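You operate a simulated robot arm through the tools that you are given. There is no shell and no other tool. Be economical: measure what you need, move in short steps, check, and stop when the job is done.

You are at the controls of a simulated robot arm. One attempt, no reset.

## Task
Touch up the bare spot on the red grille with paint of its colour.
Fine: slide the cover off that pad; brush back on the brown mat, cover shut, grille on the white pad; leave the other grille.

The check looks at the end state, three seconds after you hand in, the way a careful person would. Anything else that was tipped, shoved, dropped, spilled or broken makes it a failure. A push-on lid holds only when it is set on centred and level and pressed home; a screw cap is set on level and turned clockwise until tight.

## Robot
A 6-joint arm with a two-finger parallel gripper, fixed in place. Base frame: the origin is at the foot of the arm, x ahead of it, y to its left, z up; the work surface is at about z = 862. Readings come in mm, degrees, newtons and seconds.
With the tool pointing down near the work surface it reaches from about 360 to 760 mm from the base axis. Its first joint turns from -66.0 to 66.0 degrees. Payload 2.45 kg.
The TCP is the grasp point between the finger pads, 24 mm short of the fingertips. In the tool frame z runs along the fingers and y along their closing line. The gripper opens to 68 mm. The fingers are 17 mm wide and 10 mm thick; the gripper's body (40 by 70 mm) begins 41 mm behind the TCP.
Orientation is that of the tool frame in the base frame, as [roll, pitch, yaw] about the fixed x, y, z axes, in that order (R = Rz(yaw) Ry(pitch) Rx(roll)). With the fingers straight down and closing along the base's y, the tool's x points along the base's -x, its y along +y and its z along -z.

## Interface
- The arm moves only by the tool jog_arm. Its argument "deltas" is a list of rows, each an object (a shift or turn left out is 0, a gripper value left out holds the last) with "delta_pos": the shift along the tool's x, y, z in m, a list of three; "dr": the turn, a rotation vector about the tool's x, y, z in degrees, a list of three. In form: [{"delta_pos": [tx, ty, tz], "dr": [wx, wy, wz]}, ...]. A call has 1 to 10 rows; each row shifts and turns the commanded pose from where the row before left it, along the tool's axes as they then stand. "grip" is the gripper command, from -1 (shut) to 1 (fully open), values between in proportion, set as the call begins (left out, the last holds). A row lasts 0.2 s, in which the tool goes at most 50 mm and 8.6 degrees; a call with a longer step from one row to the next is refused whole, and so is a gripper value outside its range. Where a pose cannot be reached the arm comes as near as it can. A force on the tool above 50 N (or 10 N above the force at the start of the call, whichever is more), or a blocked arm, ends the call early, and 0.2 s more pass. Each finger travels about 108 mm/s and halts on what it meets, pressing with about 37 N; the grip force reading is that of the motor and also rises with nothing between the fingers. The clock runs only during rows and for 0.2 s after the last one: add rows that do not move to give the fingers time. It gives the time, the measured TCP pose, the force on the tool (base axes), the opening and the grip force at its end, in the units of the frame above (readings bear some noise).
- Cameras (640 x 400 px; columns grow to the right, rows downward): "scene" is fixed at [173.2, 425.5, 1452.4]; the picture's right is [-0.65, -0.76, 0.00], its down [-0.51, 0.44, -0.74] and it looks along [0.56, -0.49, -0.67] (base axes); focal length 311 px, centre (320, 200). "wrist" rides on the gripper at [84, 11, -75] in the tool frame; the picture's right is [-0.13, 0.99, 0.00], its down [-0.60, -0.08, -0.79] and it looks along [-0.79, -0.10, 0.61] (tool axes); focal length 251 px, centre (320, 200). There is no depth. A picture from a camera that has moved, and an enlarged one, comes with that camera's place and axes in the base frame and with its lens.
- capture(camera): a new picture of that camera. No time passes.
- close_up(camera, box): a new picture of the part [left, top, right, bottom] of that camera's present view, enlarged. No time passes.
- sign_off(): hands the job in; it is judged then, once.

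Work in short steps. Places have to be worked out from the pictures, the camera data and where the tool is seen: move nearer, look again, correct. Check each grasp and each placing, and mend what went wrong. You have 120 turns and 84 pictures in all, those below and enlarged ones among them. Open the gripper and draw the arm clear of the work before you hand the job in, unless the task says otherwise; then end with one line.

The tools are called after "Emit:" as name(argument=value, ...) on one line, values as JSON. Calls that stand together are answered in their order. jog_arm: Moves the arm, as the interface text tells. Its arguments: {"type":"object","properties":{"deltas":{"type":"array","items":{"type":"object","properties":{"delta_pos":{"type":"array","items":{"type":"number"}},"dr":{"type":"array","items":{"type":"number"}}}}},"grip":{"type":"number"}},"required":["deltas"]} The other tools are called the same way: capture (camera) takes a picture; close_up (camera, box) takes an enlarged picture of a part of a camera's view; sign_off () hands the job in.

At the start:

```text
t: 0.0
position: [489.7, -101.0, 1201.9]
orientation: [-179.9, 0.0, 180.0]
wrist_force: [0.5, -0.8, 0.7]
gripper_width: 68.0
gripper_force: 0.0
```

scene: 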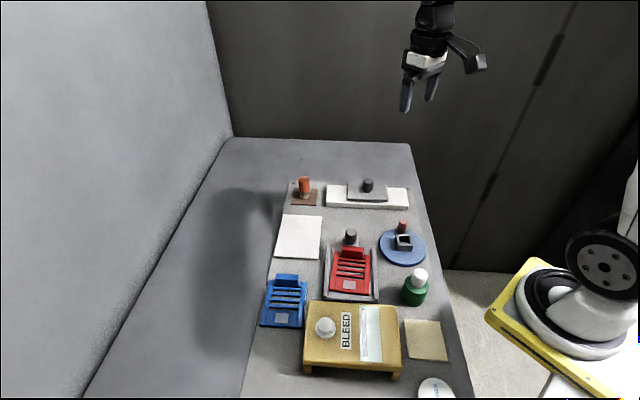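
wrist: 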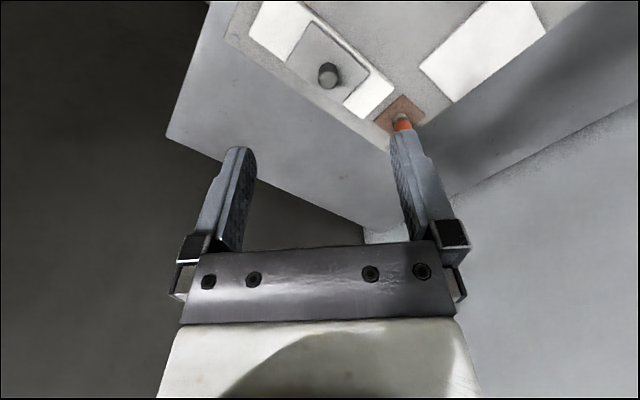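

I'll start by enlarging the scene to identify the objects.

Emit:
close_up(camera="scene", box=[260, 165, 440, 278])

Emit:
close_up(camera="scene", box=[240, 260, 480, 400])

```text
3.54 times, centred on (350, 222) of scene
camera zoom: at [173.2, 425.5, 1452.4], right [-0.65, -0.76, 0.0], down [-0.51, 0.44, -0.74], along [0.56, -0.49, -0.67], focal length 1101 px, centre (214, 124)
```

zoom: 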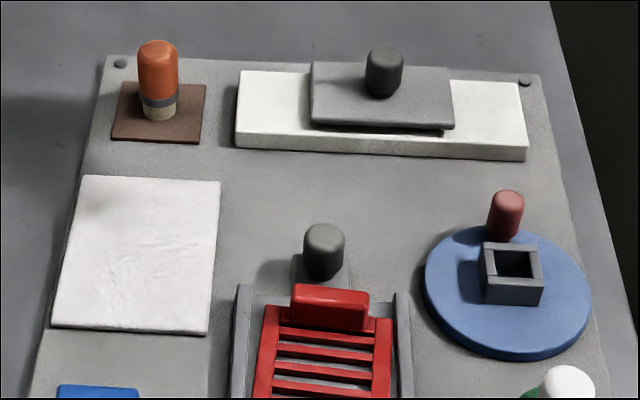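

```text
2.67 times, centred on (360, 330) of scene
camera zoom: at [173.2, 425.5, 1452.4], right [-0.65, -0.76, 0.0], down [-0.51, 0.44, -0.74], along [0.56, -0.49, -0.67], focal length 830 px, centre (213, -147)
```

zoom: 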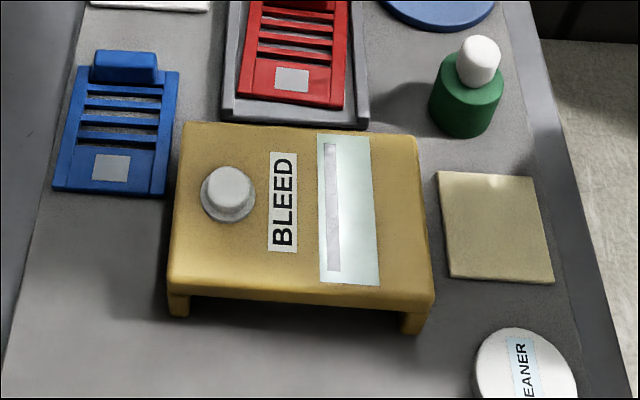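

The likely parts are a brush on the brown mat at about (705,20) and a covered tray at about (576,-100). There is also a turntable at (406,-47) and the red grille in a fixture at (443,98). I'll move back and down for a closer wrist view of these.

Emit:
jog_arm(deltas=[{"delta_pos": [0.04, 0, 0.04]}, {"delta_pos": [0.04, 0, 0.03]}, {"delta_pos": [0.03, 0, 0.03]}, {"delta_pos": [0, 0, 0.03]}])

Emit:
capture(camera="wrist")

```text
refused: row 1 steps farther than a row can; nothing moved
```

```text
79 pictures are left
camera wrist: at [406.6, -88.9, 1275.4], right [0.13, 0.99, 0.0], down [0.6, -0.08, 0.79], along [0.79, -0.1, -0.61], focal length 251 px, centre (320, 200)
```

wrist: 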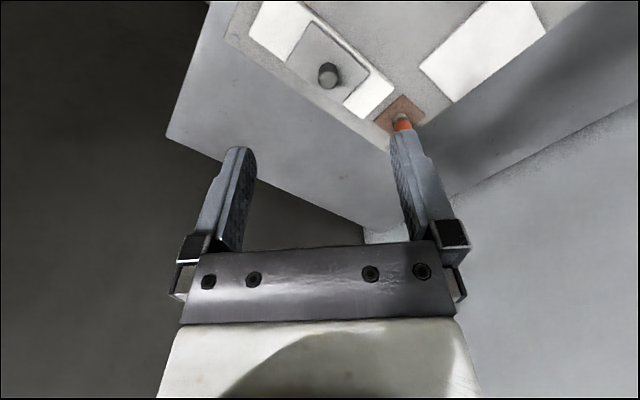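

The row was too long, and the wrist picture is upside down (image up is base down). I'll go straight down and back a little for a closer look.

Emit:
jog_arm(deltas=[{"delta_pos": [0.01, 0, 0.045]}, {"delta_pos": [0.01, 0, 0.045]}, {"delta_pos": [0.01, 0, 0.03]}, {"delta_pos": [0, 0, 0]}])

Emit:
capture(camera="wrist")

```text
t: 1.0
position: [460.4, -100.5, 1082.8]
orientation: [-179.9, 0.1, 179.9]
wrist_force: [0.1, 0.4, 0.5]
gripper_width: 68.0
gripper_force: 0.1
```

```text
78 pictures are left
camera wrist: at [376.2, -88.9, 1156.7], right [0.13, 0.99, 0.0], down [0.6, -0.08, 0.79], along [0.79, -0.1, -0.61], focal length 251 px, centre (320, 200)
```

wrist: 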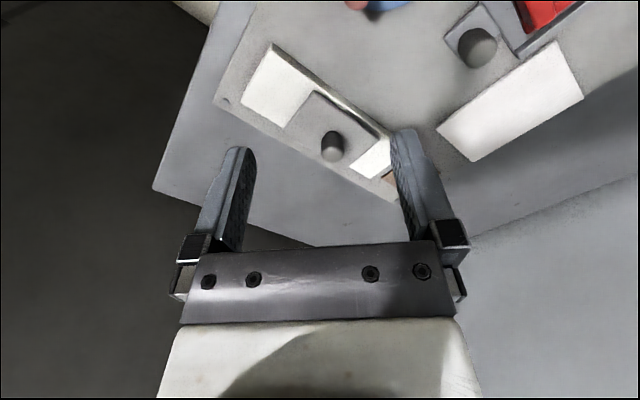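

I want a closer look at the fixture and turntable, so I'll move to around (370, 40).

Emit:
jog_arm(deltas=[{"delta_pos": [0.03, 0.035, 0]}, {"delta_pos": [0.03, 0.035, 0]}, {"delta_pos": [0.02, 0.035, 0]}, {"delta_pos": [0.0, 0.035, 0]}, {"delta_pos": [0, 0, 0]}])

Emit:
capture(camera="wrist")

Emit:
close_up(camera="scene", box=[310, 170, 430, 245])

```text
t: 2.2
position: [381.1, 40.2, 1079.9]
orientation: [-179.9, 0.1, -180.0]
wrist_force: [0.2, -0.2, 1.0]
gripper_width: 68.1
gripper_force: 0.0
```

```text
77 pictures are left
camera wrist: at [297.2, 52.4, 1154.1], right [0.13, 0.99, 0.0], down [0.6, -0.08, 0.79], along [0.79, -0.1, -0.61], focal length 251 px, centre (320, 200)
```

wrist: 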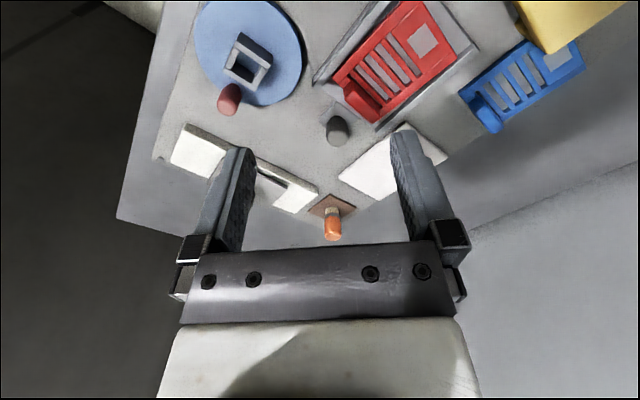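

```text
5.33 times, centred on (370, 208) of scene
camera zoom: at [173.2, 425.5, 1452.4], right [-0.65, -0.76, 0.0], down [-0.51, 0.44, -0.74], along [0.56, -0.49, -0.67], focal length 1659 px, centre (53, 160)
```

zoom: 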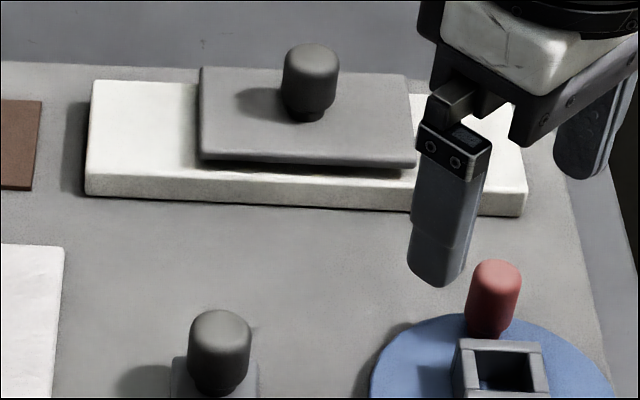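

Emit:
close_up(camera="wrist", box=[190, 0, 510, 200])

Emit:
close_up(camera="scene", box=[310, 220, 430, 305])

```text
2.00 times, centred on (350, 100) of wrist
camera zoom: at [297.2, 52.4, 1154.1], right [0.13, 0.99, 0.0], down [0.6, -0.08, 0.79], along [0.79, -0.1, -0.61], focal length 503 px, centre (260, 400)
```

zoom: 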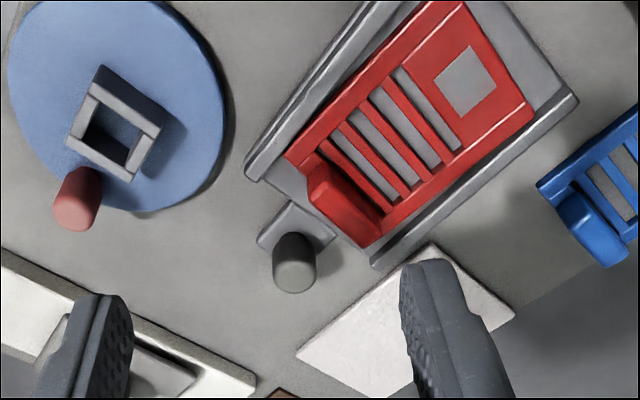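

```text
4.71 times, centred on (370, 262) of scene
camera zoom: at [173.2, 425.5, 1452.4], right [-0.65, -0.76, 0.0], down [-0.51, 0.44, -0.74], along [0.56, -0.49, -0.67], focal length 1464 px, centre (85, -94)
```

zoom: 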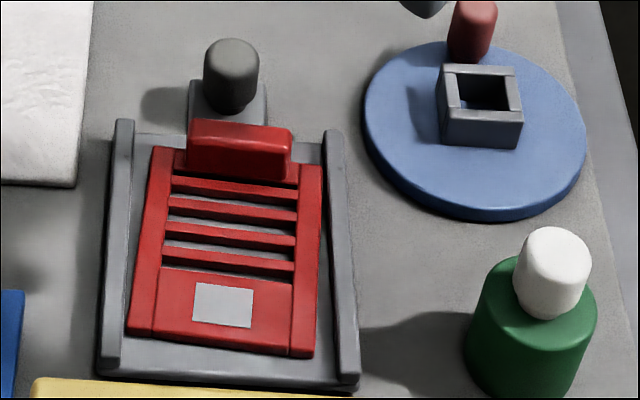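

The bar is about 225×78 mm, lies at 45° and is centred near (585,-109). Its cover is about 107×73 mm with a round knob near (589,-114) that tops out around z=919. I'll move above the knob and check it.

Emit:
jog_arm(deltas=[{"delta_pos": [-0.0345, -0.0255, 0.0133]}, {"delta_pos": [-0.0345, -0.0255, 0.0133]}, {"delta_pos": [-0.0345, -0.0255, 0.0133]}, {"delta_pos": [-0.0345, -0.0255, 0.0133]}, {"delta_pos": [-0.0345, -0.0255, 0.0133]}, {"delta_pos": [-0.0345, -0.0255, 0.0133]}, {"delta_pos": [0, 0, 0]}])

Emit:
capture(camera="wrist")

```text
t: 3.8
position: [585.9, -115.5, 1002.2]
orientation: [-179.9, 0.0, -179.9]
wrist_force: [1.0, 0.4, -0.2]
gripper_width: 68.1
gripper_force: 0.0
```

```text
73 pictures are left
camera wrist: at [502.8, -102.5, 1075.7], right [0.13, 0.99, 0.0], down [0.6, -0.08, 0.79], along [0.79, -0.1, -0.61], focal length 251 px, centre (320, 200)
```

wrist: 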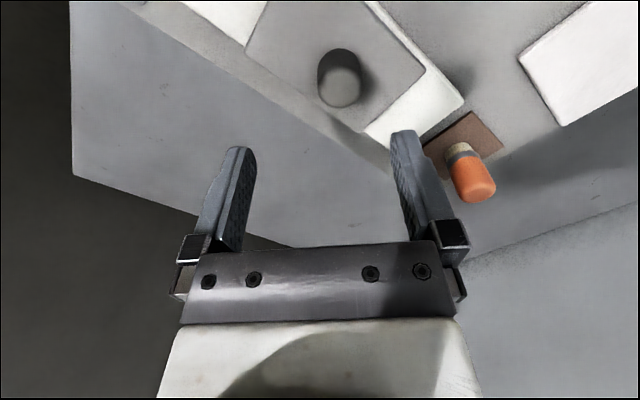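

From the wrist view the knob is at about (588.5,-99). I'll shift over, go partway down and verify.

Emit:
jog_arm(deltas=[{"delta_pos": [-0.003, 0.016, 0.0]}, {"delta_pos": [0, 0, 0.045]}, {"delta_pos": [0, 0, 0]}])

Emit:
capture(camera="wrist")

```text
t: 4.6
position: [593.0, -101.0, 956.0]
orientation: [-179.9, 0.2, -180.0]
wrist_force: [0.1, -0.5, -0.1]
gripper_width: 67.9
gripper_force: 0.1
```

```text
72 pictures are left
camera wrist: at [508.0, -87.1, 1030.3], right [0.13, 0.99, 0.0], down [0.6, -0.08, 0.79], along [0.79, -0.1, -0.61], focal length 251 px, centre (320, 200)
```

wrist: 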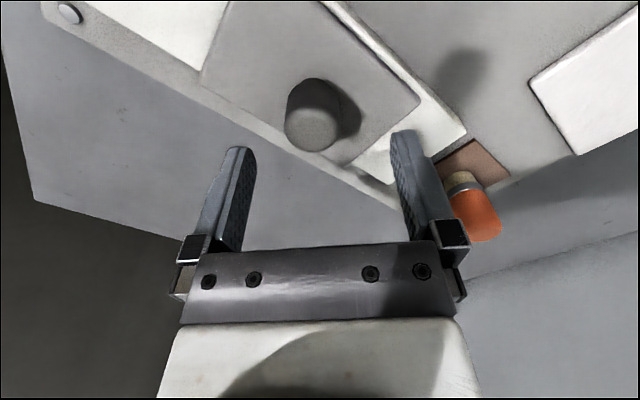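

The knob is at about (591,-101), under the TCP. I'll go down to about z=914 and then close.

Emit:
jog_arm(deltas=[{"delta_pos": [0, 0, 0.022]}, {"delta_pos": [0, 0, 0.019]}, {"delta_pos": [0, 0, 0]}])

Emit:
capture(camera="wrist")

```text
t: 5.3
position: [591.9, -97.7, 920.3]
orientation: [-180.0, 0.3, -179.9]
wrist_force: [-5.3, 1.9, 10.1]
gripper_width: 68.3
gripper_force: 0.0
stopped in row 3: the force on the tool passed its limit (the readings are from after the stop); the commanded pose is now the measured one
```

```text
71 pictures are left
camera wrist: at [507.9, -86.1, 994.8], right [0.13, 0.99, 0.0], down [0.6, -0.08, 0.8], along [0.79, -0.1, -0.61], focal length 251 px, centre (320, 200)
```

wrist: 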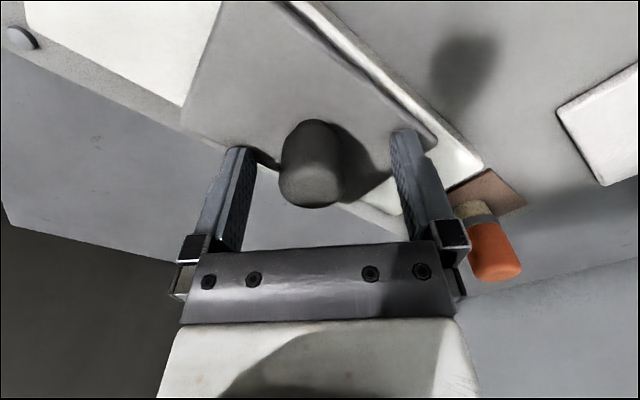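

The fingertips met the cover top at about z=895. I'll lift 4 mm, then close on the knob.

Emit:
jog_arm(deltas=[{"delta_pos": [0.002, 0, -0.005]}, {"delta_pos": [0, 0, 0]}])

Emit:
jog_arm(deltas=[{"delta_pos": [0, 0, 0]}, {"delta_pos": [0, 0, 0]}, {"delta_pos": [0, 0, 0]}], grip=-1)

Emit:
capture(camera="wrist")

```text
t: 6.0
position: [590.8, -98.6, 925.2]
orientation: [-179.9, 0.3, -180.0]
wrist_force: [0.0, 0.0, -1.1]
gripper_width: 67.9
gripper_force: 0.0
```

```text
t: 6.8
position: [590.9, -100.0, 925.8]
orientation: [-179.9, 0.4, 180.0]
wrist_force: [4.9, -8.2, -2.6]
gripper_width: 26.9
gripper_force: 41.8
```

```text
70 pictures are left
camera wrist: at [506.6, -87.0, 999.4], right [0.13, 0.99, 0.0], down [0.6, -0.08, 0.8], along [0.79, -0.1, -0.6], focal length 251 px, centre (320, 200)
```

wrist: 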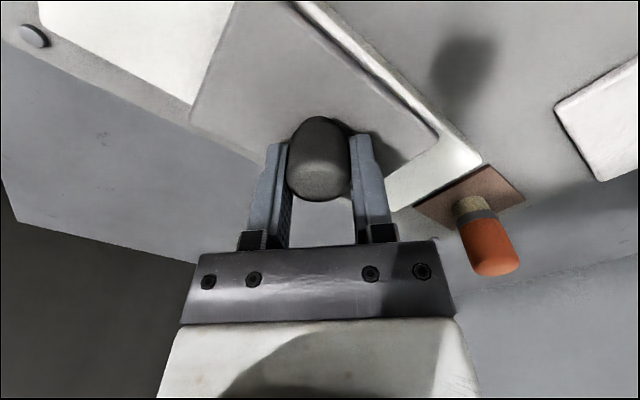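

The knob is gripped (27 mm) and the bar axis is at about 45°. I'll slide the cover gently along it toward (-,-) in small steps.

Emit:
jog_arm(deltas=[{"delta_pos": [0.008, -0.008, 0]}, {"delta_pos": [0.008, -0.008, 0]}, {"delta_pos": [0.008, -0.008, 0]}, {"delta_pos": [0, 0, 0]}])

Emit:
capture(camera="wrist")

Emit:
close_up(camera="scene", box=[310, 165, 430, 240])

```text
t: 7.8
position: [567.9, -123.1, 925.4]
orientation: [180.0, 0.5, 180.0]
wrist_force: [6.7, -2.1, 10.8]
gripper_width: 26.6
gripper_force: 42.1
```

```text
69 pictures are left
camera wrist: at [483.0, -110.6, 999.4], right [0.13, 0.99, 0.0], down [0.6, -0.08, 0.8], along [0.79, -0.1, -0.6], focal length 251 px, centre (320, 200)
```

wrist: 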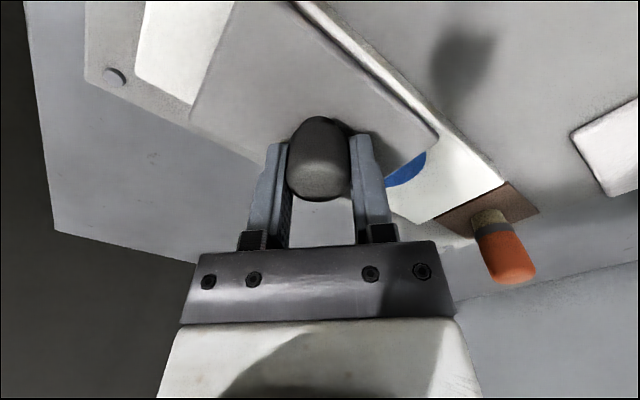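

```text
5.33 times, centred on (370, 202) of scene
camera zoom: at [173.2, 425.4, 1452.4], right [-0.65, -0.76, 0.0], down [-0.51, 0.44, -0.74], along [0.56, -0.49, -0.67], focal length 1659 px, centre (53, 187)
```

zoom: 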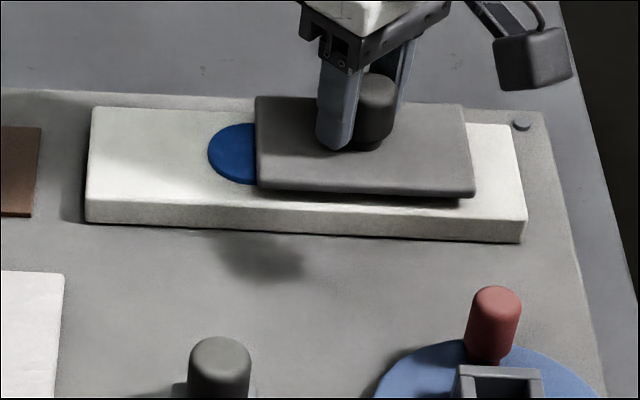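

The brush-side pad is blue, so red must be at the other end. I'll slide the cover the opposite way to about +54 mm from centre.

Emit:
jog_arm(deltas=[{"delta_pos": [-0.008, 0.008, 0]}, {"delta_pos": [-0.008, 0.008, 0]}, {"delta_pos": [-0.008, 0.008, 0]}, {"delta_pos": [-0.008, 0.008, 0]}, {"delta_pos": [-0.008, 0.008, 0]}, {"delta_pos": [-0.008, 0.008, 0]}, {"delta_pos": [-0.007, 0.007, 0]}, {"delta_pos": [-0.007, 0.007, 0]}, {"delta_pos": [0, 0, 0]}])

Emit:
capture(camera="wrist")

Emit:
close_up(camera="scene", box=[310, 165, 430, 240])

```text
t: 9.8
position: [629.2, -61.5, 926.1]
orientation: [-180.0, 0.4, 180.0]
wrist_force: [9.2, -25.2, -1.7]
gripper_width: 26.8
gripper_force: 41.7
```

```text
67 pictures are left
camera wrist: at [543.9, -49.7, 999.5], right [0.13, 0.99, 0.0], down [0.6, -0.08, 0.8], along [0.79, -0.1, -0.6], focal length 251 px, centre (320, 200)
```

wrist: 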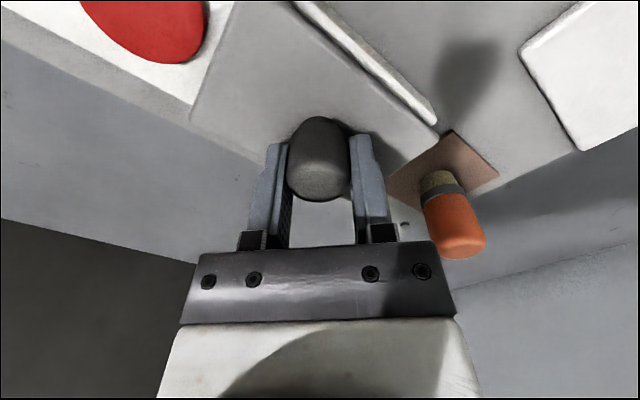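

```text
5.33 times, centred on (370, 202) of scene
camera zoom: at [173.5, 424.8, 1452.6], right [-0.65, -0.76, 0.0], down [-0.51, 0.44, -0.74], along [0.56, -0.49, -0.67], focal length 1659 px, centre (53, 187)
```

zoom: 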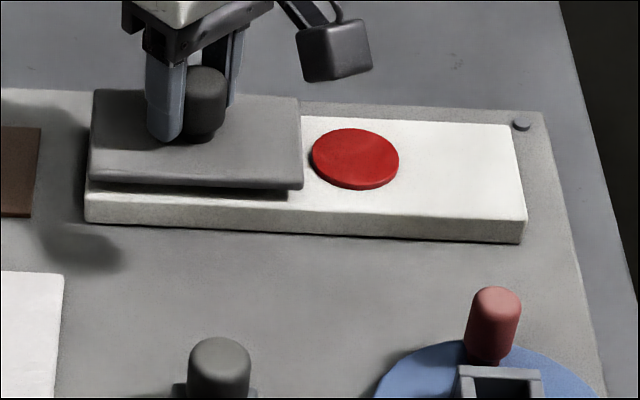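

Red is fully exposed. I'll release the knob and rise straight up.

Emit:
jog_arm(deltas=[{"delta_pos": [0, 0, 0]}, {"delta_pos": [0, 0, 0]}, {"delta_pos": [0, 0, 0]}], grip=1)

Emit:
jog_arm(deltas=[{"delta_pos": [0, 0, -0.04]}, {"delta_pos": [0, 0, -0.045]}, {"delta_pos": [-0.025, 0.035, 0]}, {"delta_pos": [-0.03, 0.035, 0]}, {"delta_pos": [0, 0.012, 0]}, {"delta_pos": [0, 0, 0]}])

Emit:
capture(camera="wrist")

Emit:
capture(camera="scene")

```text
t: 10.6
position: [627.3, -60.2, 926.5]
orientation: [180.0, 0.3, 180.0]
wrist_force: [0.6, -0.2, -0.4]
gripper_width: 67.8
gripper_force: 0.1
```

```text
t: 11.9
position: [685.0, 22.2, 1010.4]
orientation: [-180.0, 0.3, -179.9]
wrist_force: [-0.2, 0.1, 0.1]
gripper_width: 68.0
gripper_force: 0.0
```

```text
65 pictures are left
camera wrist: at [600.5, 34.9, 1084.9], right [0.13, 0.99, 0.0], down [0.6, -0.08, 0.8], along [0.79, -0.1, -0.6], focal length 251 px, centre (320, 200)
```

wrist: 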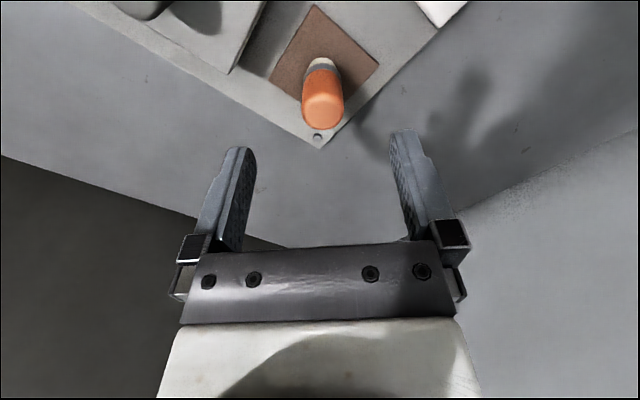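

```text
64 pictures are left
```

scene: 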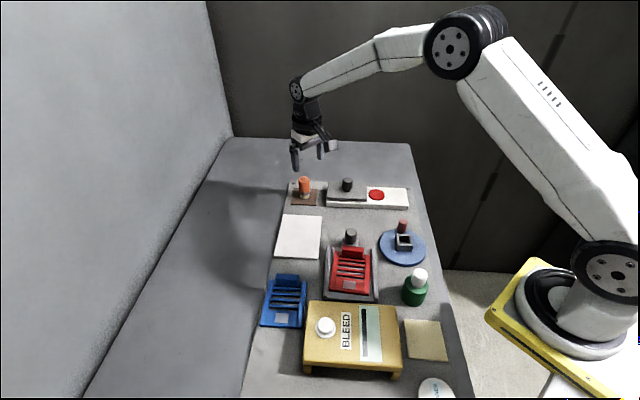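

The gauge on the yellow BLEED box has changed since the start, so I'll look closer.

Emit:
close_up(camera="scene", box=[290, 290, 410, 380])

```text
4.44 times, centred on (350, 335) of scene
camera zoom: at [173.2, 425.5, 1452.4], right [-0.65, -0.76, 0.0], down [-0.51, 0.44, -0.74], along [0.56, -0.49, -0.67], focal length 1383 px, centre (187, -400)
```

zoom: 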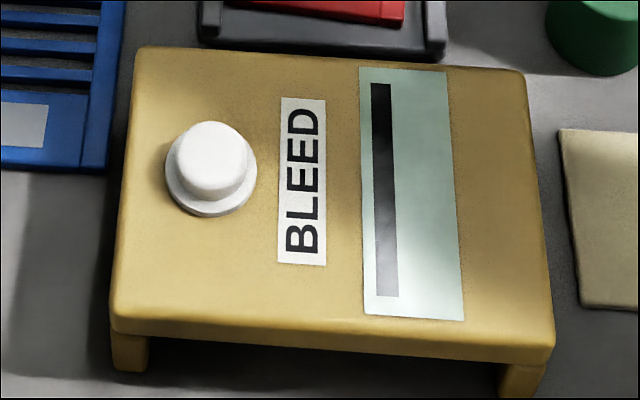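

I can't tell yet whether the gauge is just reflecting, so I'll keep an eye on it. The brush axis is at about (703,24) with its top near z=930. I'll centre over it and go down to z≈918.

Emit:
jog_arm(deltas=[{"delta_pos": [-0.018, 0.002, 0.0]}, {"delta_pos": [0, 0, 0.03]}, {"delta_pos": [0, 0, 0.0]}])

Emit:
capture(camera="wrist")

```text
t: 12.8
position: [702.5, 24.3, 980.7]
orientation: [-180.0, 0.4, -180.0]
wrist_force: [-0.2, 0.4, 0.4]
gripper_width: 67.7
gripper_force: 0.1
```

```text
62 pictures are left
camera wrist: at [617.3, 37.7, 1054.2], right [0.13, 0.99, 0.0], down [0.6, -0.08, 0.8], along [0.79, -0.1, -0.6], focal length 251 px, centre (320, 200)
```

wrist: 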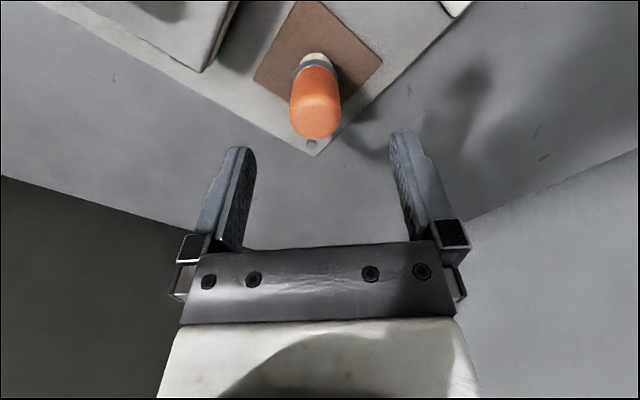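

It's centred, so I'll go down and close on the handle.

Emit:
jog_arm(deltas=[{"delta_pos": [0, 0, 0.025]}, {"delta_pos": [0, 0, 0.02]}, {"delta_pos": [0, 0, 0.017]}, {"delta_pos": [0, 0, 0]}])

Emit:
jog_arm(deltas=[{"delta_pos": [0, 0, 0]}, {"delta_pos": [0, 0, 0]}, {"delta_pos": [0, 0, 0]}], grip=-1)

Emit:
capture(camera="wrist")

```text
t: 13.8
position: [701.6, 24.6, 919.0]
orientation: [179.9, 0.3, 179.9]
wrist_force: [0.9, 0.1, -0.5]
gripper_width: 68.1
gripper_force: 0.0
```

```text
t: 14.6
position: [702.0, 24.6, 919.2]
orientation: [-180.0, 0.3, -180.0]
wrist_force: [0.3, 0.0, -0.2]
gripper_width: 30.3
gripper_force: 37.7
```

```text
61 pictures are left
camera wrist: at [617.2, 36.8, 993.6], right [0.13, 0.99, 0.0], down [0.6, -0.08, 0.8], along [0.79, -0.1, -0.6], focal length 251 px, centre (320, 200)
```

wrist: 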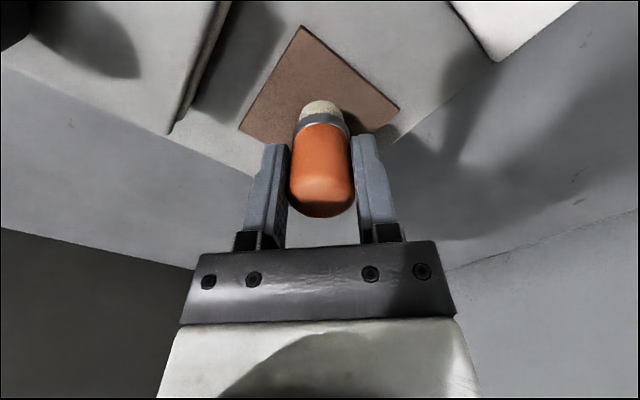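

The brush is held at 30 mm, with its resting height at TCP z=919. I'll lift and carry it over the red pad, estimated at (569,-118).

Emit:
jog_arm(deltas=[{"delta_pos": [0, 0, -0.04]}, {"delta_pos": [0, 0, -0.045]}, {"delta_pos": [0.026, -0.0286, 0]}, {"delta_pos": [0.026, -0.0286, 0]}, {"delta_pos": [0.026, -0.0286, 0]}, {"delta_pos": [0.026, -0.0286, 0]}, {"delta_pos": [0.026, -0.0286, 0]}, {"delta_pos": [0, 0, 0]}])

Emit:
capture(camera="wrist")

Emit:
capture(camera="scene")

```text
t: 16.4
position: [572.7, -119.0, 1002.0]
orientation: [-180.0, 0.3, -180.0]
wrist_force: [-0.2, 0.0, -1.1]
gripper_width: 30.2
gripper_force: 37.0
```

```text
60 pictures are left
camera wrist: at [487.9, -106.3, 1076.3], right [0.13, 0.99, 0.0], down [0.6, -0.08, 0.8], along [0.79, -0.1, -0.6], focal length 251 px, centre (320, 200)
```

wrist: 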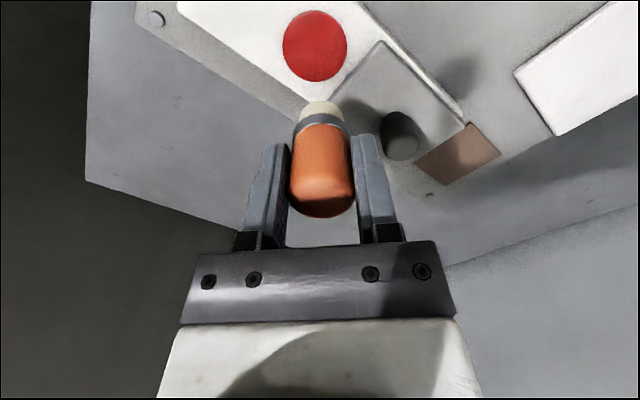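

```text
59 pictures are left
```

scene: 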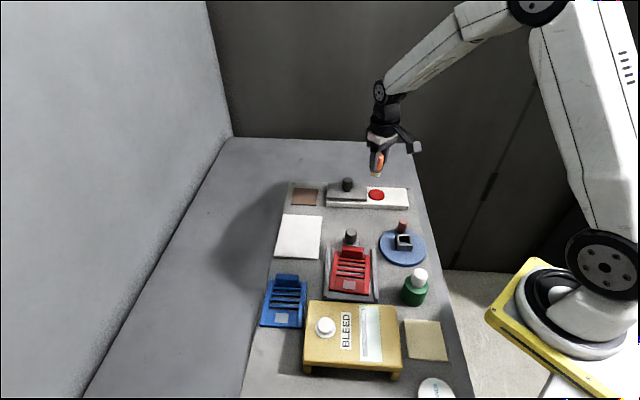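

The gauge change was only a reflection. The red pad centre is at about (564,-120). I'll shift over it and descend toward contact.

Emit:
jog_arm(deltas=[{"delta_pos": [0.008, -0.001, 0.025]}, {"delta_pos": [0, 0, 0.025]}, {"delta_pos": [0, 0, 0]}])

Emit:
capture(camera="wrist")

Emit:
close_up(camera="scene", box=[310, 145, 430, 220])

```text
t: 17.1
position: [565.9, -120.1, 952.6]
orientation: [180.0, 0.3, 180.0]
wrist_force: [0.5, -0.3, -0.4]
gripper_width: 30.3
gripper_force: 36.8
```

```text
58 pictures are left
camera wrist: at [481.4, -107.3, 1027.0], right [0.13, 0.99, 0.0], down [0.6, -0.08, 0.8], along [0.79, -0.1, -0.6], focal length 251 px, centre (320, 200)
```

wrist: 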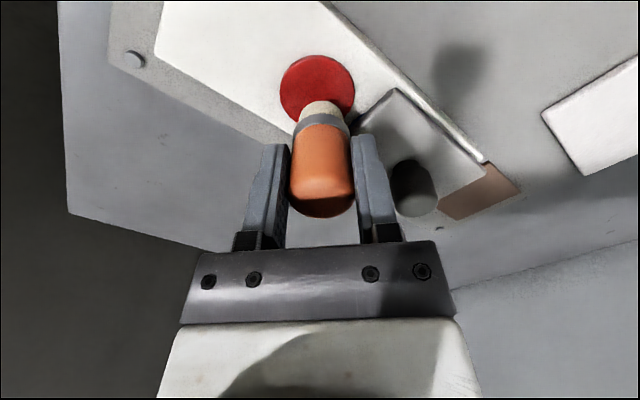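

```text
5.33 times, centred on (370, 182) of scene
camera zoom: at [173.2, 425.5, 1452.4], right [-0.65, -0.76, 0.0], down [-0.51, 0.44, -0.74], along [0.56, -0.49, -0.67], focal length 1659 px, centre (53, 293)
```

zoom: 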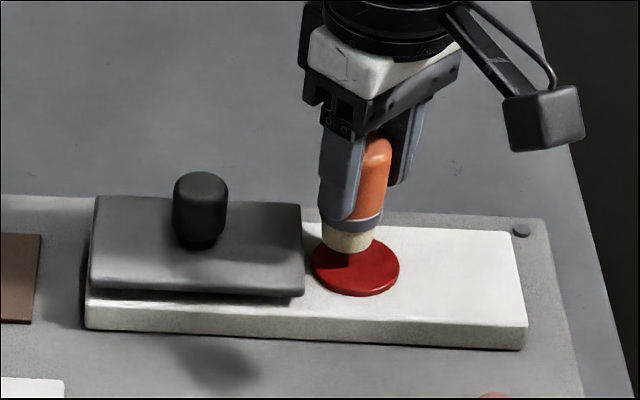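

The pad centre is slightly nearer, at about (561,-119). I'll shift 4 mm and descend slowly.

Emit:
jog_arm(deltas=[{"delta_pos": [0.004, 0.001, 0.004]}, {"delta_pos": [0, 0, 0.003]}, {"delta_pos": [0, 0, 0.003]}, {"delta_pos": [0, 0, 0]}])

Emit:
close_up(camera="scene", box=[350, 165, 410, 205])

```text
t: 18.1
position: [560.1, -118.8, 943.9]
orientation: [179.9, 0.3, 180.0]
wrist_force: [-0.8, 0.6, -0.5]
gripper_width: 30.3
gripper_force: 36.8
```

```text
10.00 times, centred on (380, 185) of scene
camera zoom: at [173.2, 425.5, 1452.4], right [-0.65, -0.76, 0.0], down [-0.51, 0.44, -0.74], along [0.56, -0.49, -0.67], focal length 3111 px, centre (-280, 350)
```

zoom: 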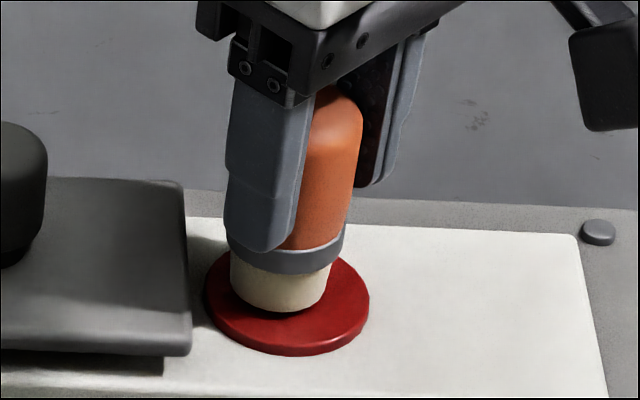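

The brush is above the pad. I'll keep descending in fine steps until there is light contact.

Emit:
jog_arm(deltas=[{"delta_pos": [0, 0, 0.0015]}, {"delta_pos": [0, 0, 0.0015]}, {"delta_pos": [0, 0, 0.001]}, {"delta_pos": [0, 0, 0]}])

Emit:
close_up(camera="scene", box=[350, 165, 410, 205])

```text
t: 19.1
position: [559.6, -120.2, 940.3]
orientation: [-180.0, 0.3, -180.0]
wrist_force: [-4.5, 0.4, 8.9]
gripper_width: 30.5
gripper_force: 37.0
```

```text
10.00 times, centred on (380, 185) of scene
camera zoom: at [173.0, 425.5, 1452.4], right [-0.65, -0.76, 0.0], down [-0.51, 0.44, -0.74], along [0.56, -0.49, -0.67], focal length 3111 px, centre (-280, 350)
```

zoom: 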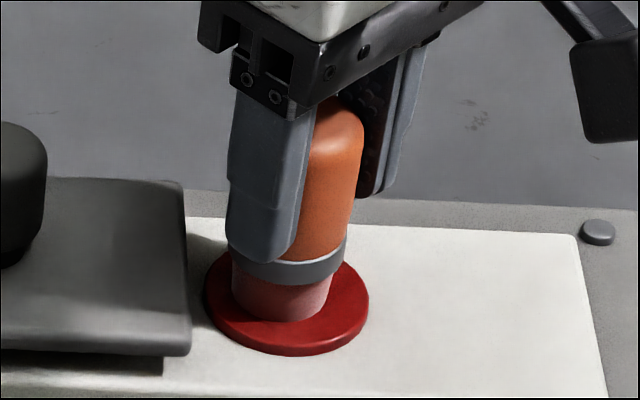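

Contact was about 9 N and the bristles are now red. I'll lift and carry the brush over the bare spot, estimated at (412,141).

Emit:
jog_arm(deltas=[{"delta_pos": [0, 0, 0]}, {"delta_pos": [0, 0, -0.01]}, {"delta_pos": [0, 0, -0.03]}, {"delta_pos": [0, 0, -0.04]}, {"delta_pos": [0, 0, 0]}])

Emit:
jog_arm(deltas=[{"delta_pos": [0.021, 0.037, 0]}, {"delta_pos": [0.021, 0.037, 0]}, {"delta_pos": [0.021, 0.037, 0]}, {"delta_pos": [0.021, 0.037, 0]}, {"delta_pos": [0.021, 0.037, 0]}, {"delta_pos": [0.021, 0.037, 0]}, {"delta_pos": [0.015, 0.037, 0]}, {"delta_pos": [0, 0, 0]}])

Emit:
capture(camera="wrist")

Emit:
capture(camera="scene")

```text
t: 20.4
position: [558.9, -119.8, 1020.4]
orientation: [-180.0, 0.3, 180.0]
wrist_force: [0.7, 0.1, -0.8]
gripper_width: 30.4
gripper_force: 36.7
```

```text
t: 22.1
position: [416.2, 141.2, 1018.2]
orientation: [180.0, 0.3, 180.0]
wrist_force: [0.5, 0.1, 0.5]
gripper_width: 30.0
gripper_force: 37.1
```

```text
54 pictures are left
camera wrist: at [332.3, 153.3, 1092.4], right [0.13, 0.99, 0.0], down [0.6, -0.08, 0.8], along [0.79, -0.1, -0.6], focal length 251 px, centre (320, 200)
```

wrist: 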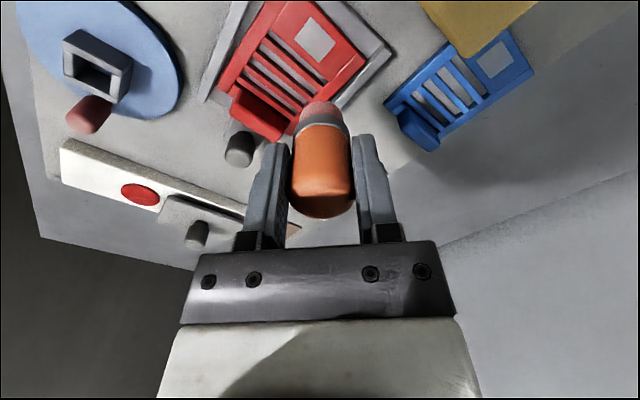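

```text
53 pictures are left
```

scene: 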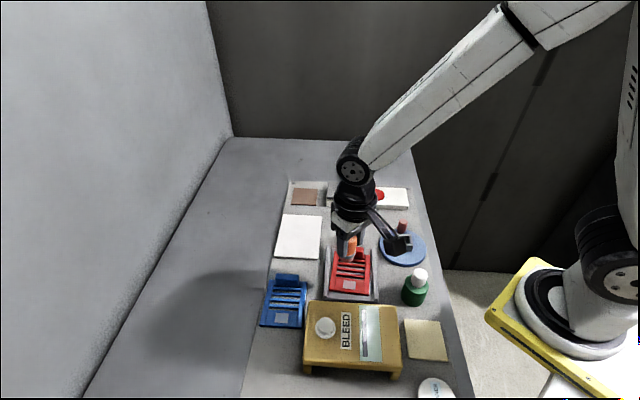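

The spot is at about (409,139.5). I'll move over it and lower to z≈960 to recheck.

Emit:
jog_arm(deltas=[{"delta_pos": [0.007, -0.002, 0.03]}, {"delta_pos": [0, 0, 0.03]}, {"delta_pos": [0, 0, 0]}])

Emit:
capture(camera="wrist")

Emit:
close_up(camera="scene", box=[310, 225, 400, 305])

```text
t: 22.9
position: [410.8, 136.9, 959.0]
orientation: [-180.0, 0.3, -180.0]
wrist_force: [-0.4, 0.4, -0.1]
gripper_width: 30.3
gripper_force: 36.9
```

```text
52 pictures are left
camera wrist: at [327.2, 149.1, 1031.8], right [0.13, 0.99, 0.0], down [0.6, -0.08, 0.8], along [0.79, -0.1, -0.6], focal length 251 px, centre (320, 200)
```

wrist: 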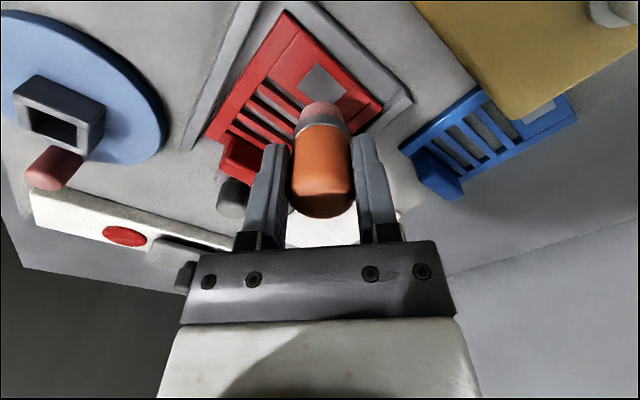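

```text
5.00 times, centred on (355, 265) of scene
camera zoom: at [173.2, 425.5, 1452.4], right [-0.65, -0.76, 0.0], down [-0.51, 0.44, -0.74], along [0.56, -0.49, -0.67], focal length 1556 px, centre (145, -125)
```

zoom: 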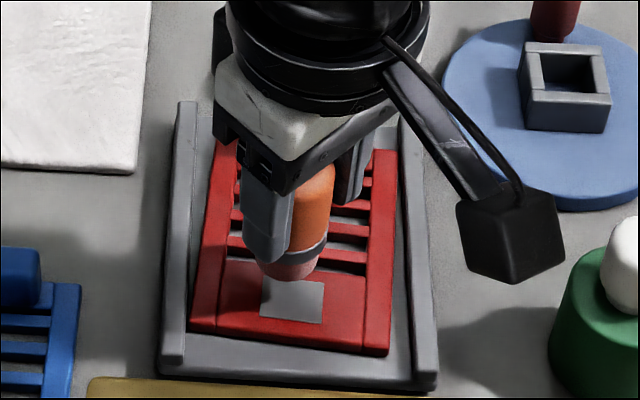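

The spot is at about (409,140.3), so I'll nudge +2 mm in y and descend most of the way.

Emit:
jog_arm(deltas=[{"delta_pos": [0.001, 0.002, 0.01]}, {"delta_pos": [0, 0, 0.006]}, {"delta_pos": [0, 0, 0]}])

Emit:
close_up(camera="scene", box=[320, 240, 390, 300])

Emit:
close_up(camera="wrist", box=[220, 20, 420, 145])

```text
t: 23.8
position: [410.1, 139.1, 942.1]
orientation: [-180.0, 0.3, 179.9]
wrist_force: [0.0, 0.2, -0.3]
gripper_width: 30.0
gripper_force: 37.2
```

```text
6.67 times, centred on (355, 270) of scene
camera zoom: at [173.2, 425.5, 1452.4], right [-0.65, -0.76, 0.0], down [-0.51, 0.44, -0.74], along [0.56, -0.49, -0.67], focal length 2074 px, centre (87, -267)
```

zoom: 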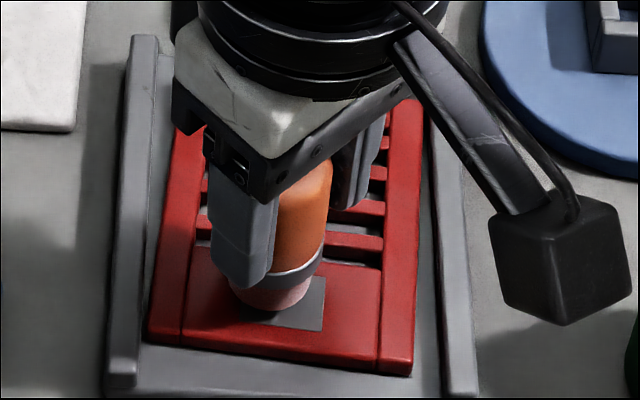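

```text
3.20 times, centred on (320, 82) of wrist
camera zoom: at [326.2, 151.4, 1015.9], right [0.13, 0.99, 0.0], down [0.6, -0.08, 0.8], along [0.79, -0.1, -0.6], focal length 805 px, centre (320, 576)
```

zoom: 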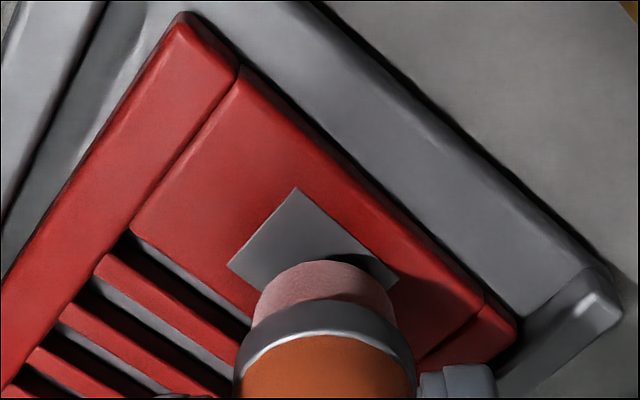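

The brush looks about 2–4 mm off toward +x/+y, so I'll correct by (-2,-3) and descend finely to contact.

Emit:
jog_arm(deltas=[{"delta_pos": [0.002, -0.003, 0.0]}, {"delta_pos": [0, 0, 0.0015]}, {"delta_pos": [0, 0, 0.0015]}, {"delta_pos": [0, 0, 0.0015]}, {"delta_pos": [0, 0, 0]}])

Emit:
close_up(camera="scene", box=[320, 240, 390, 300])

```text
t: 24.9
position: [407.5, 136.2, 936.1]
orientation: [180.0, 0.3, 180.0]
wrist_force: [-0.2, 0.0, -0.7]
gripper_width: 30.1
gripper_force: 37.2
```

```text
6.67 times, centred on (355, 270) of scene
camera zoom: at [173.2, 425.5, 1452.4], right [-0.65, -0.76, 0.0], down [-0.51, 0.44, -0.74], along [0.56, -0.49, -0.67], focal length 2074 px, centre (87, -267)
```

zoom: 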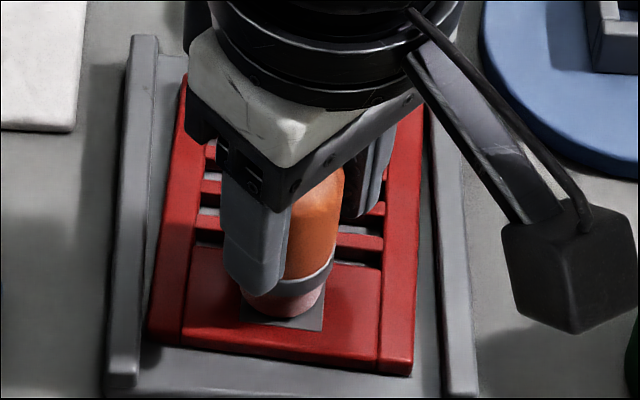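

It's well aligned horizontally now. I'll continue down in 1 mm steps.

Emit:
jog_arm(deltas=[{"delta_pos": [0, 0, 0.0012]}, {"delta_pos": [0, 0, 0.0012]}, {"delta_pos": [0, 0, 0.001]}, {"delta_pos": [0, 0, 0]}])

Emit:
close_up(camera="scene", box=[320, 240, 390, 300])

```text
t: 25.9
position: [407.9, 136.4, 933.6]
orientation: [180.0, 0.3, 179.9]
wrist_force: [0.4, 0.4, -0.7]
gripper_width: 30.4
gripper_force: 36.8
```

```text
6.67 times, centred on (355, 270) of scene
camera zoom: at [173.2, 425.5, 1452.4], right [-0.65, -0.76, 0.0], down [-0.51, 0.44, -0.74], along [0.56, -0.49, -0.67], focal length 2074 px, centre (87, -267)
```

zoom: 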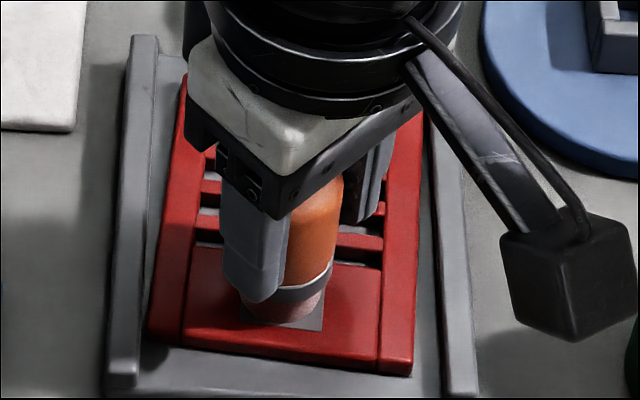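

There's no contact yet, about 2–4 mm to go. I'll continue.

Emit:
jog_arm(deltas=[{"delta_pos": [0, 0, 0.0012]}, {"delta_pos": [0, 0, 0.0012]}, {"delta_pos": [0, 0, 0.001]}, {"delta_pos": [0, 0, 0]}])

Emit:
close_up(camera="scene", box=[320, 240, 390, 300])

```text
t: 26.8
position: [409.2, 135.9, 934.3]
orientation: [-180.0, 0.4, 180.0]
wrist_force: [-5.7, -3.4, 16.4]
gripper_width: 30.2
gripper_force: 36.9
stopped in row 4: the force on the tool passed its limit (the readings are from after the stop); the commanded pose is now the measured one
```

```text
6.67 times, centred on (355, 270) of scene
camera zoom: at [172.9, 425.3, 1452.5], right [-0.65, -0.76, 0.0], down [-0.51, 0.44, -0.74], along [0.56, -0.49, -0.67], focal length 2074 px, centre (87, -267)
```

zoom: 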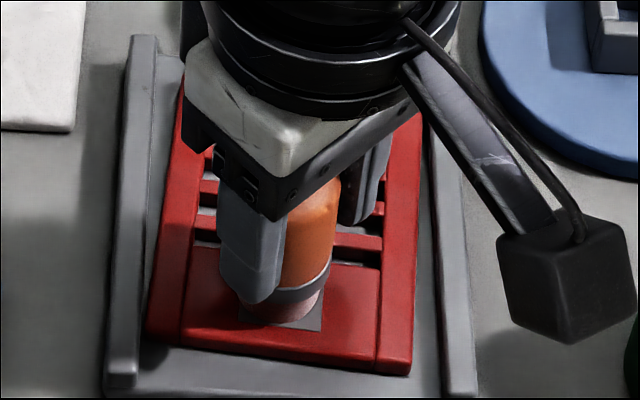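

The brush made contact. I'll lift 30 mm and look at the spot.

Emit:
jog_arm(deltas=[{"delta_pos": [0, 0, -0.005]}, {"delta_pos": [0, 0, -0.025]}, {"delta_pos": [0, 0, -0.03]}, {"delta_pos": [0, 0, 0]}])

Emit:
close_up(camera="wrist", box=[220, 0, 420, 125])

Emit:
close_up(camera="scene", box=[320, 240, 390, 300])

```text
t: 27.8
position: [408.7, 135.8, 993.2]
orientation: [180.0, 0.4, 179.9]
wrist_force: [0.4, 0.1, -0.9]
gripper_width: 30.1
gripper_force: 36.4
```

```text
3.20 times, centred on (320, 62) of wrist
camera zoom: at [323.8, 148.0, 1066.5], right [0.13, 0.99, 0.0], down [0.6, -0.08, 0.8], along [0.79, -0.1, -0.6], focal length 805 px, centre (320, 640)
```

zoom: 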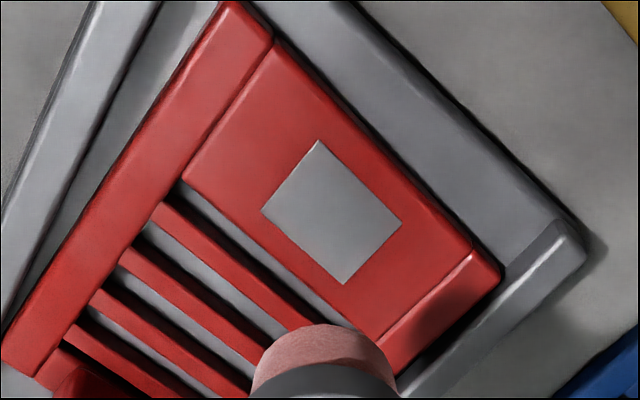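

```text
6.67 times, centred on (355, 270) of scene
camera zoom: at [173.2, 425.5, 1452.4], right [-0.65, -0.76, 0.0], down [-0.51, 0.44, -0.74], along [0.56, -0.49, -0.67], focal length 2074 px, centre (87, -267)
```

zoom: 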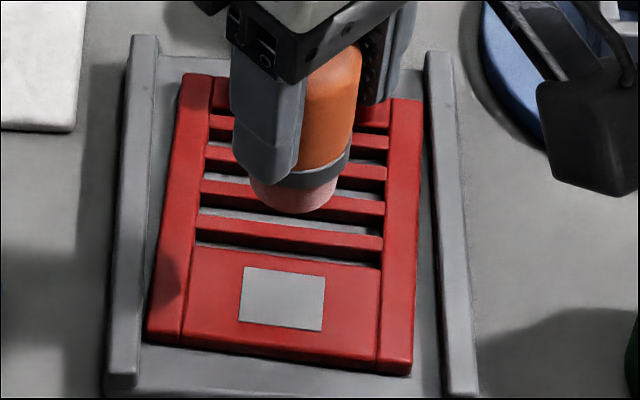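

The spot isn't painted yet, as the contact was too brief. I'll repeat at the refined position with a longer dwell and small strokes.

Emit:
jog_arm(deltas=[{"delta_pos": [-0.001, 0.002, 0.03]}, {"delta_pos": [0, 0, 0.026]}, {"delta_pos": [0, 0, 0.002]}, {"delta_pos": [0, 0, 0.001]}, {"delta_pos": [0, 0, 0.001]}, {"delta_pos": [0, 0, 0]}])

```text
t: 29.2
position: [410.6, 137.7, 934.2]
orientation: [-180.0, 0.5, 180.0]
wrist_force: [-6.3, -1.4, 21.6]
gripper_width: 30.2
gripper_force: 37.0
```

There's contact at 21 N. I'll ease off by 0.7 mm and make small strokes along both grille axes.

Emit:
jog_arm(deltas=[{"delta_pos": [0, 0, -0.0007]}, {"delta_pos": [0.002, 0.002, 0]}, {"delta_pos": [0.0015, 0.0015, 0]}, {"delta_pos": [-0.0035, -0.0035, 0]}, {"delta_pos": [-0.0035, -0.0035, 0]}, {"delta_pos": [0.0035, 0.0035, 0]}, {"delta_pos": [0.003, -0.003, 0]}, {"delta_pos": [-0.003, 0.003, 0]}, {"delta_pos": [-0.003, 0.003, 0]}, {"delta_pos": [0.003, -0.003, 0]}])

Emit:
close_up(camera="scene", box=[320, 240, 390, 300])

```text
t: 31.4
position: [409.6, 139.1, 933.7]
orientation: [-180.0, 0.4, -180.0]
wrist_force: [0.3, 0.0, 0.2]
gripper_width: 30.5
gripper_force: 36.7
```

```text
6.67 times, centred on (355, 270) of scene
camera zoom: at [173.2, 425.5, 1452.4], right [-0.65, -0.76, 0.0], down [-0.51, 0.44, -0.74], along [0.56, -0.49, -0.67], focal length 2074 px, centre (87, -267)
```

zoom: 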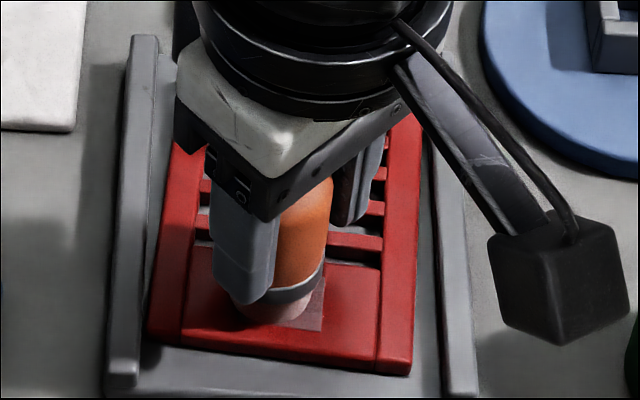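

The spot has taken some tint and the bristles are paler, so the paint is transferring but the load was small. I'll lift and check.

Emit:
jog_arm(deltas=[{"delta_pos": [0, 0, -0.01]}, {"delta_pos": [0, 0, -0.03]}, {"delta_pos": [0, 0, -0.04]}, {"delta_pos": [0, 0, 0]}])

Emit:
close_up(camera="wrist", box=[220, 0, 420, 125])

```text
t: 32.4
position: [410.5, 140.0, 1013.2]
orientation: [180.0, 0.4, -180.0]
wrist_force: [-0.2, 1.5, -0.6]
gripper_width: 30.0
gripper_force: 36.8
```

```text
3.20 times, centred on (320, 62) of wrist
camera zoom: at [325.0, 152.2, 1086.4], right [0.13, 0.99, 0.0], down [0.6, -0.08, 0.8], along [0.79, -0.1, -0.6], focal length 805 px, centre (320, 640)
```

zoom: 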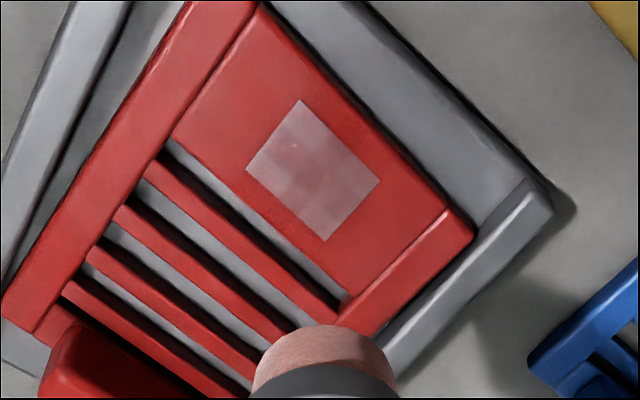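

Coverage is partial. I'll return to the red pad for a fuller load with a longer press.

Emit:
jog_arm(deltas=[{"delta_pos": [-0.0215, -0.037, 0]}, {"delta_pos": [-0.0215, -0.037, 0]}, {"delta_pos": [-0.0215, -0.037, 0]}, {"delta_pos": [-0.0215, -0.037, 0]}, {"delta_pos": [-0.0215, -0.037, 0]}, {"delta_pos": [-0.0215, -0.037, 0]}, {"delta_pos": [-0.0215, -0.037, 0]}, {"delta_pos": [0, 0, 0.03]}, {"delta_pos": [0, 0, 0.03]}, {"delta_pos": [0, 0, 0]}])

Emit:
capture(camera="wrist")

```text
t: 34.6
position: [560.4, -122.9, 952.8]
orientation: [-180.0, 0.4, 180.0]
wrist_force: [0.5, 0.6, -0.8]
gripper_width: 30.2
gripper_force: 37.3
```

```text
41 pictures are left
camera wrist: at [477.1, -110.4, 1027.6], right [0.13, 0.99, 0.0], down [0.6, -0.08, 0.8], along [0.79, -0.1, -0.6], focal length 251 px, centre (320, 200)
```

wrist: 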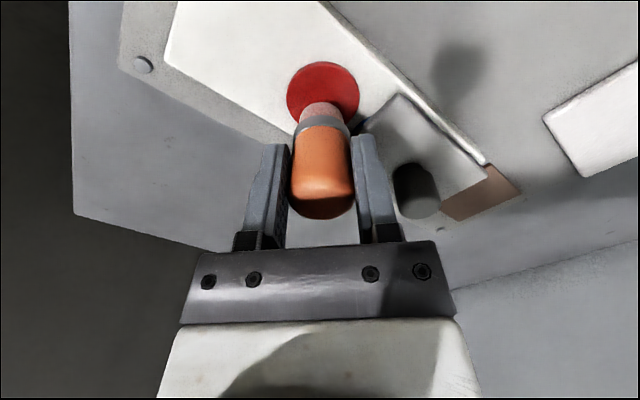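

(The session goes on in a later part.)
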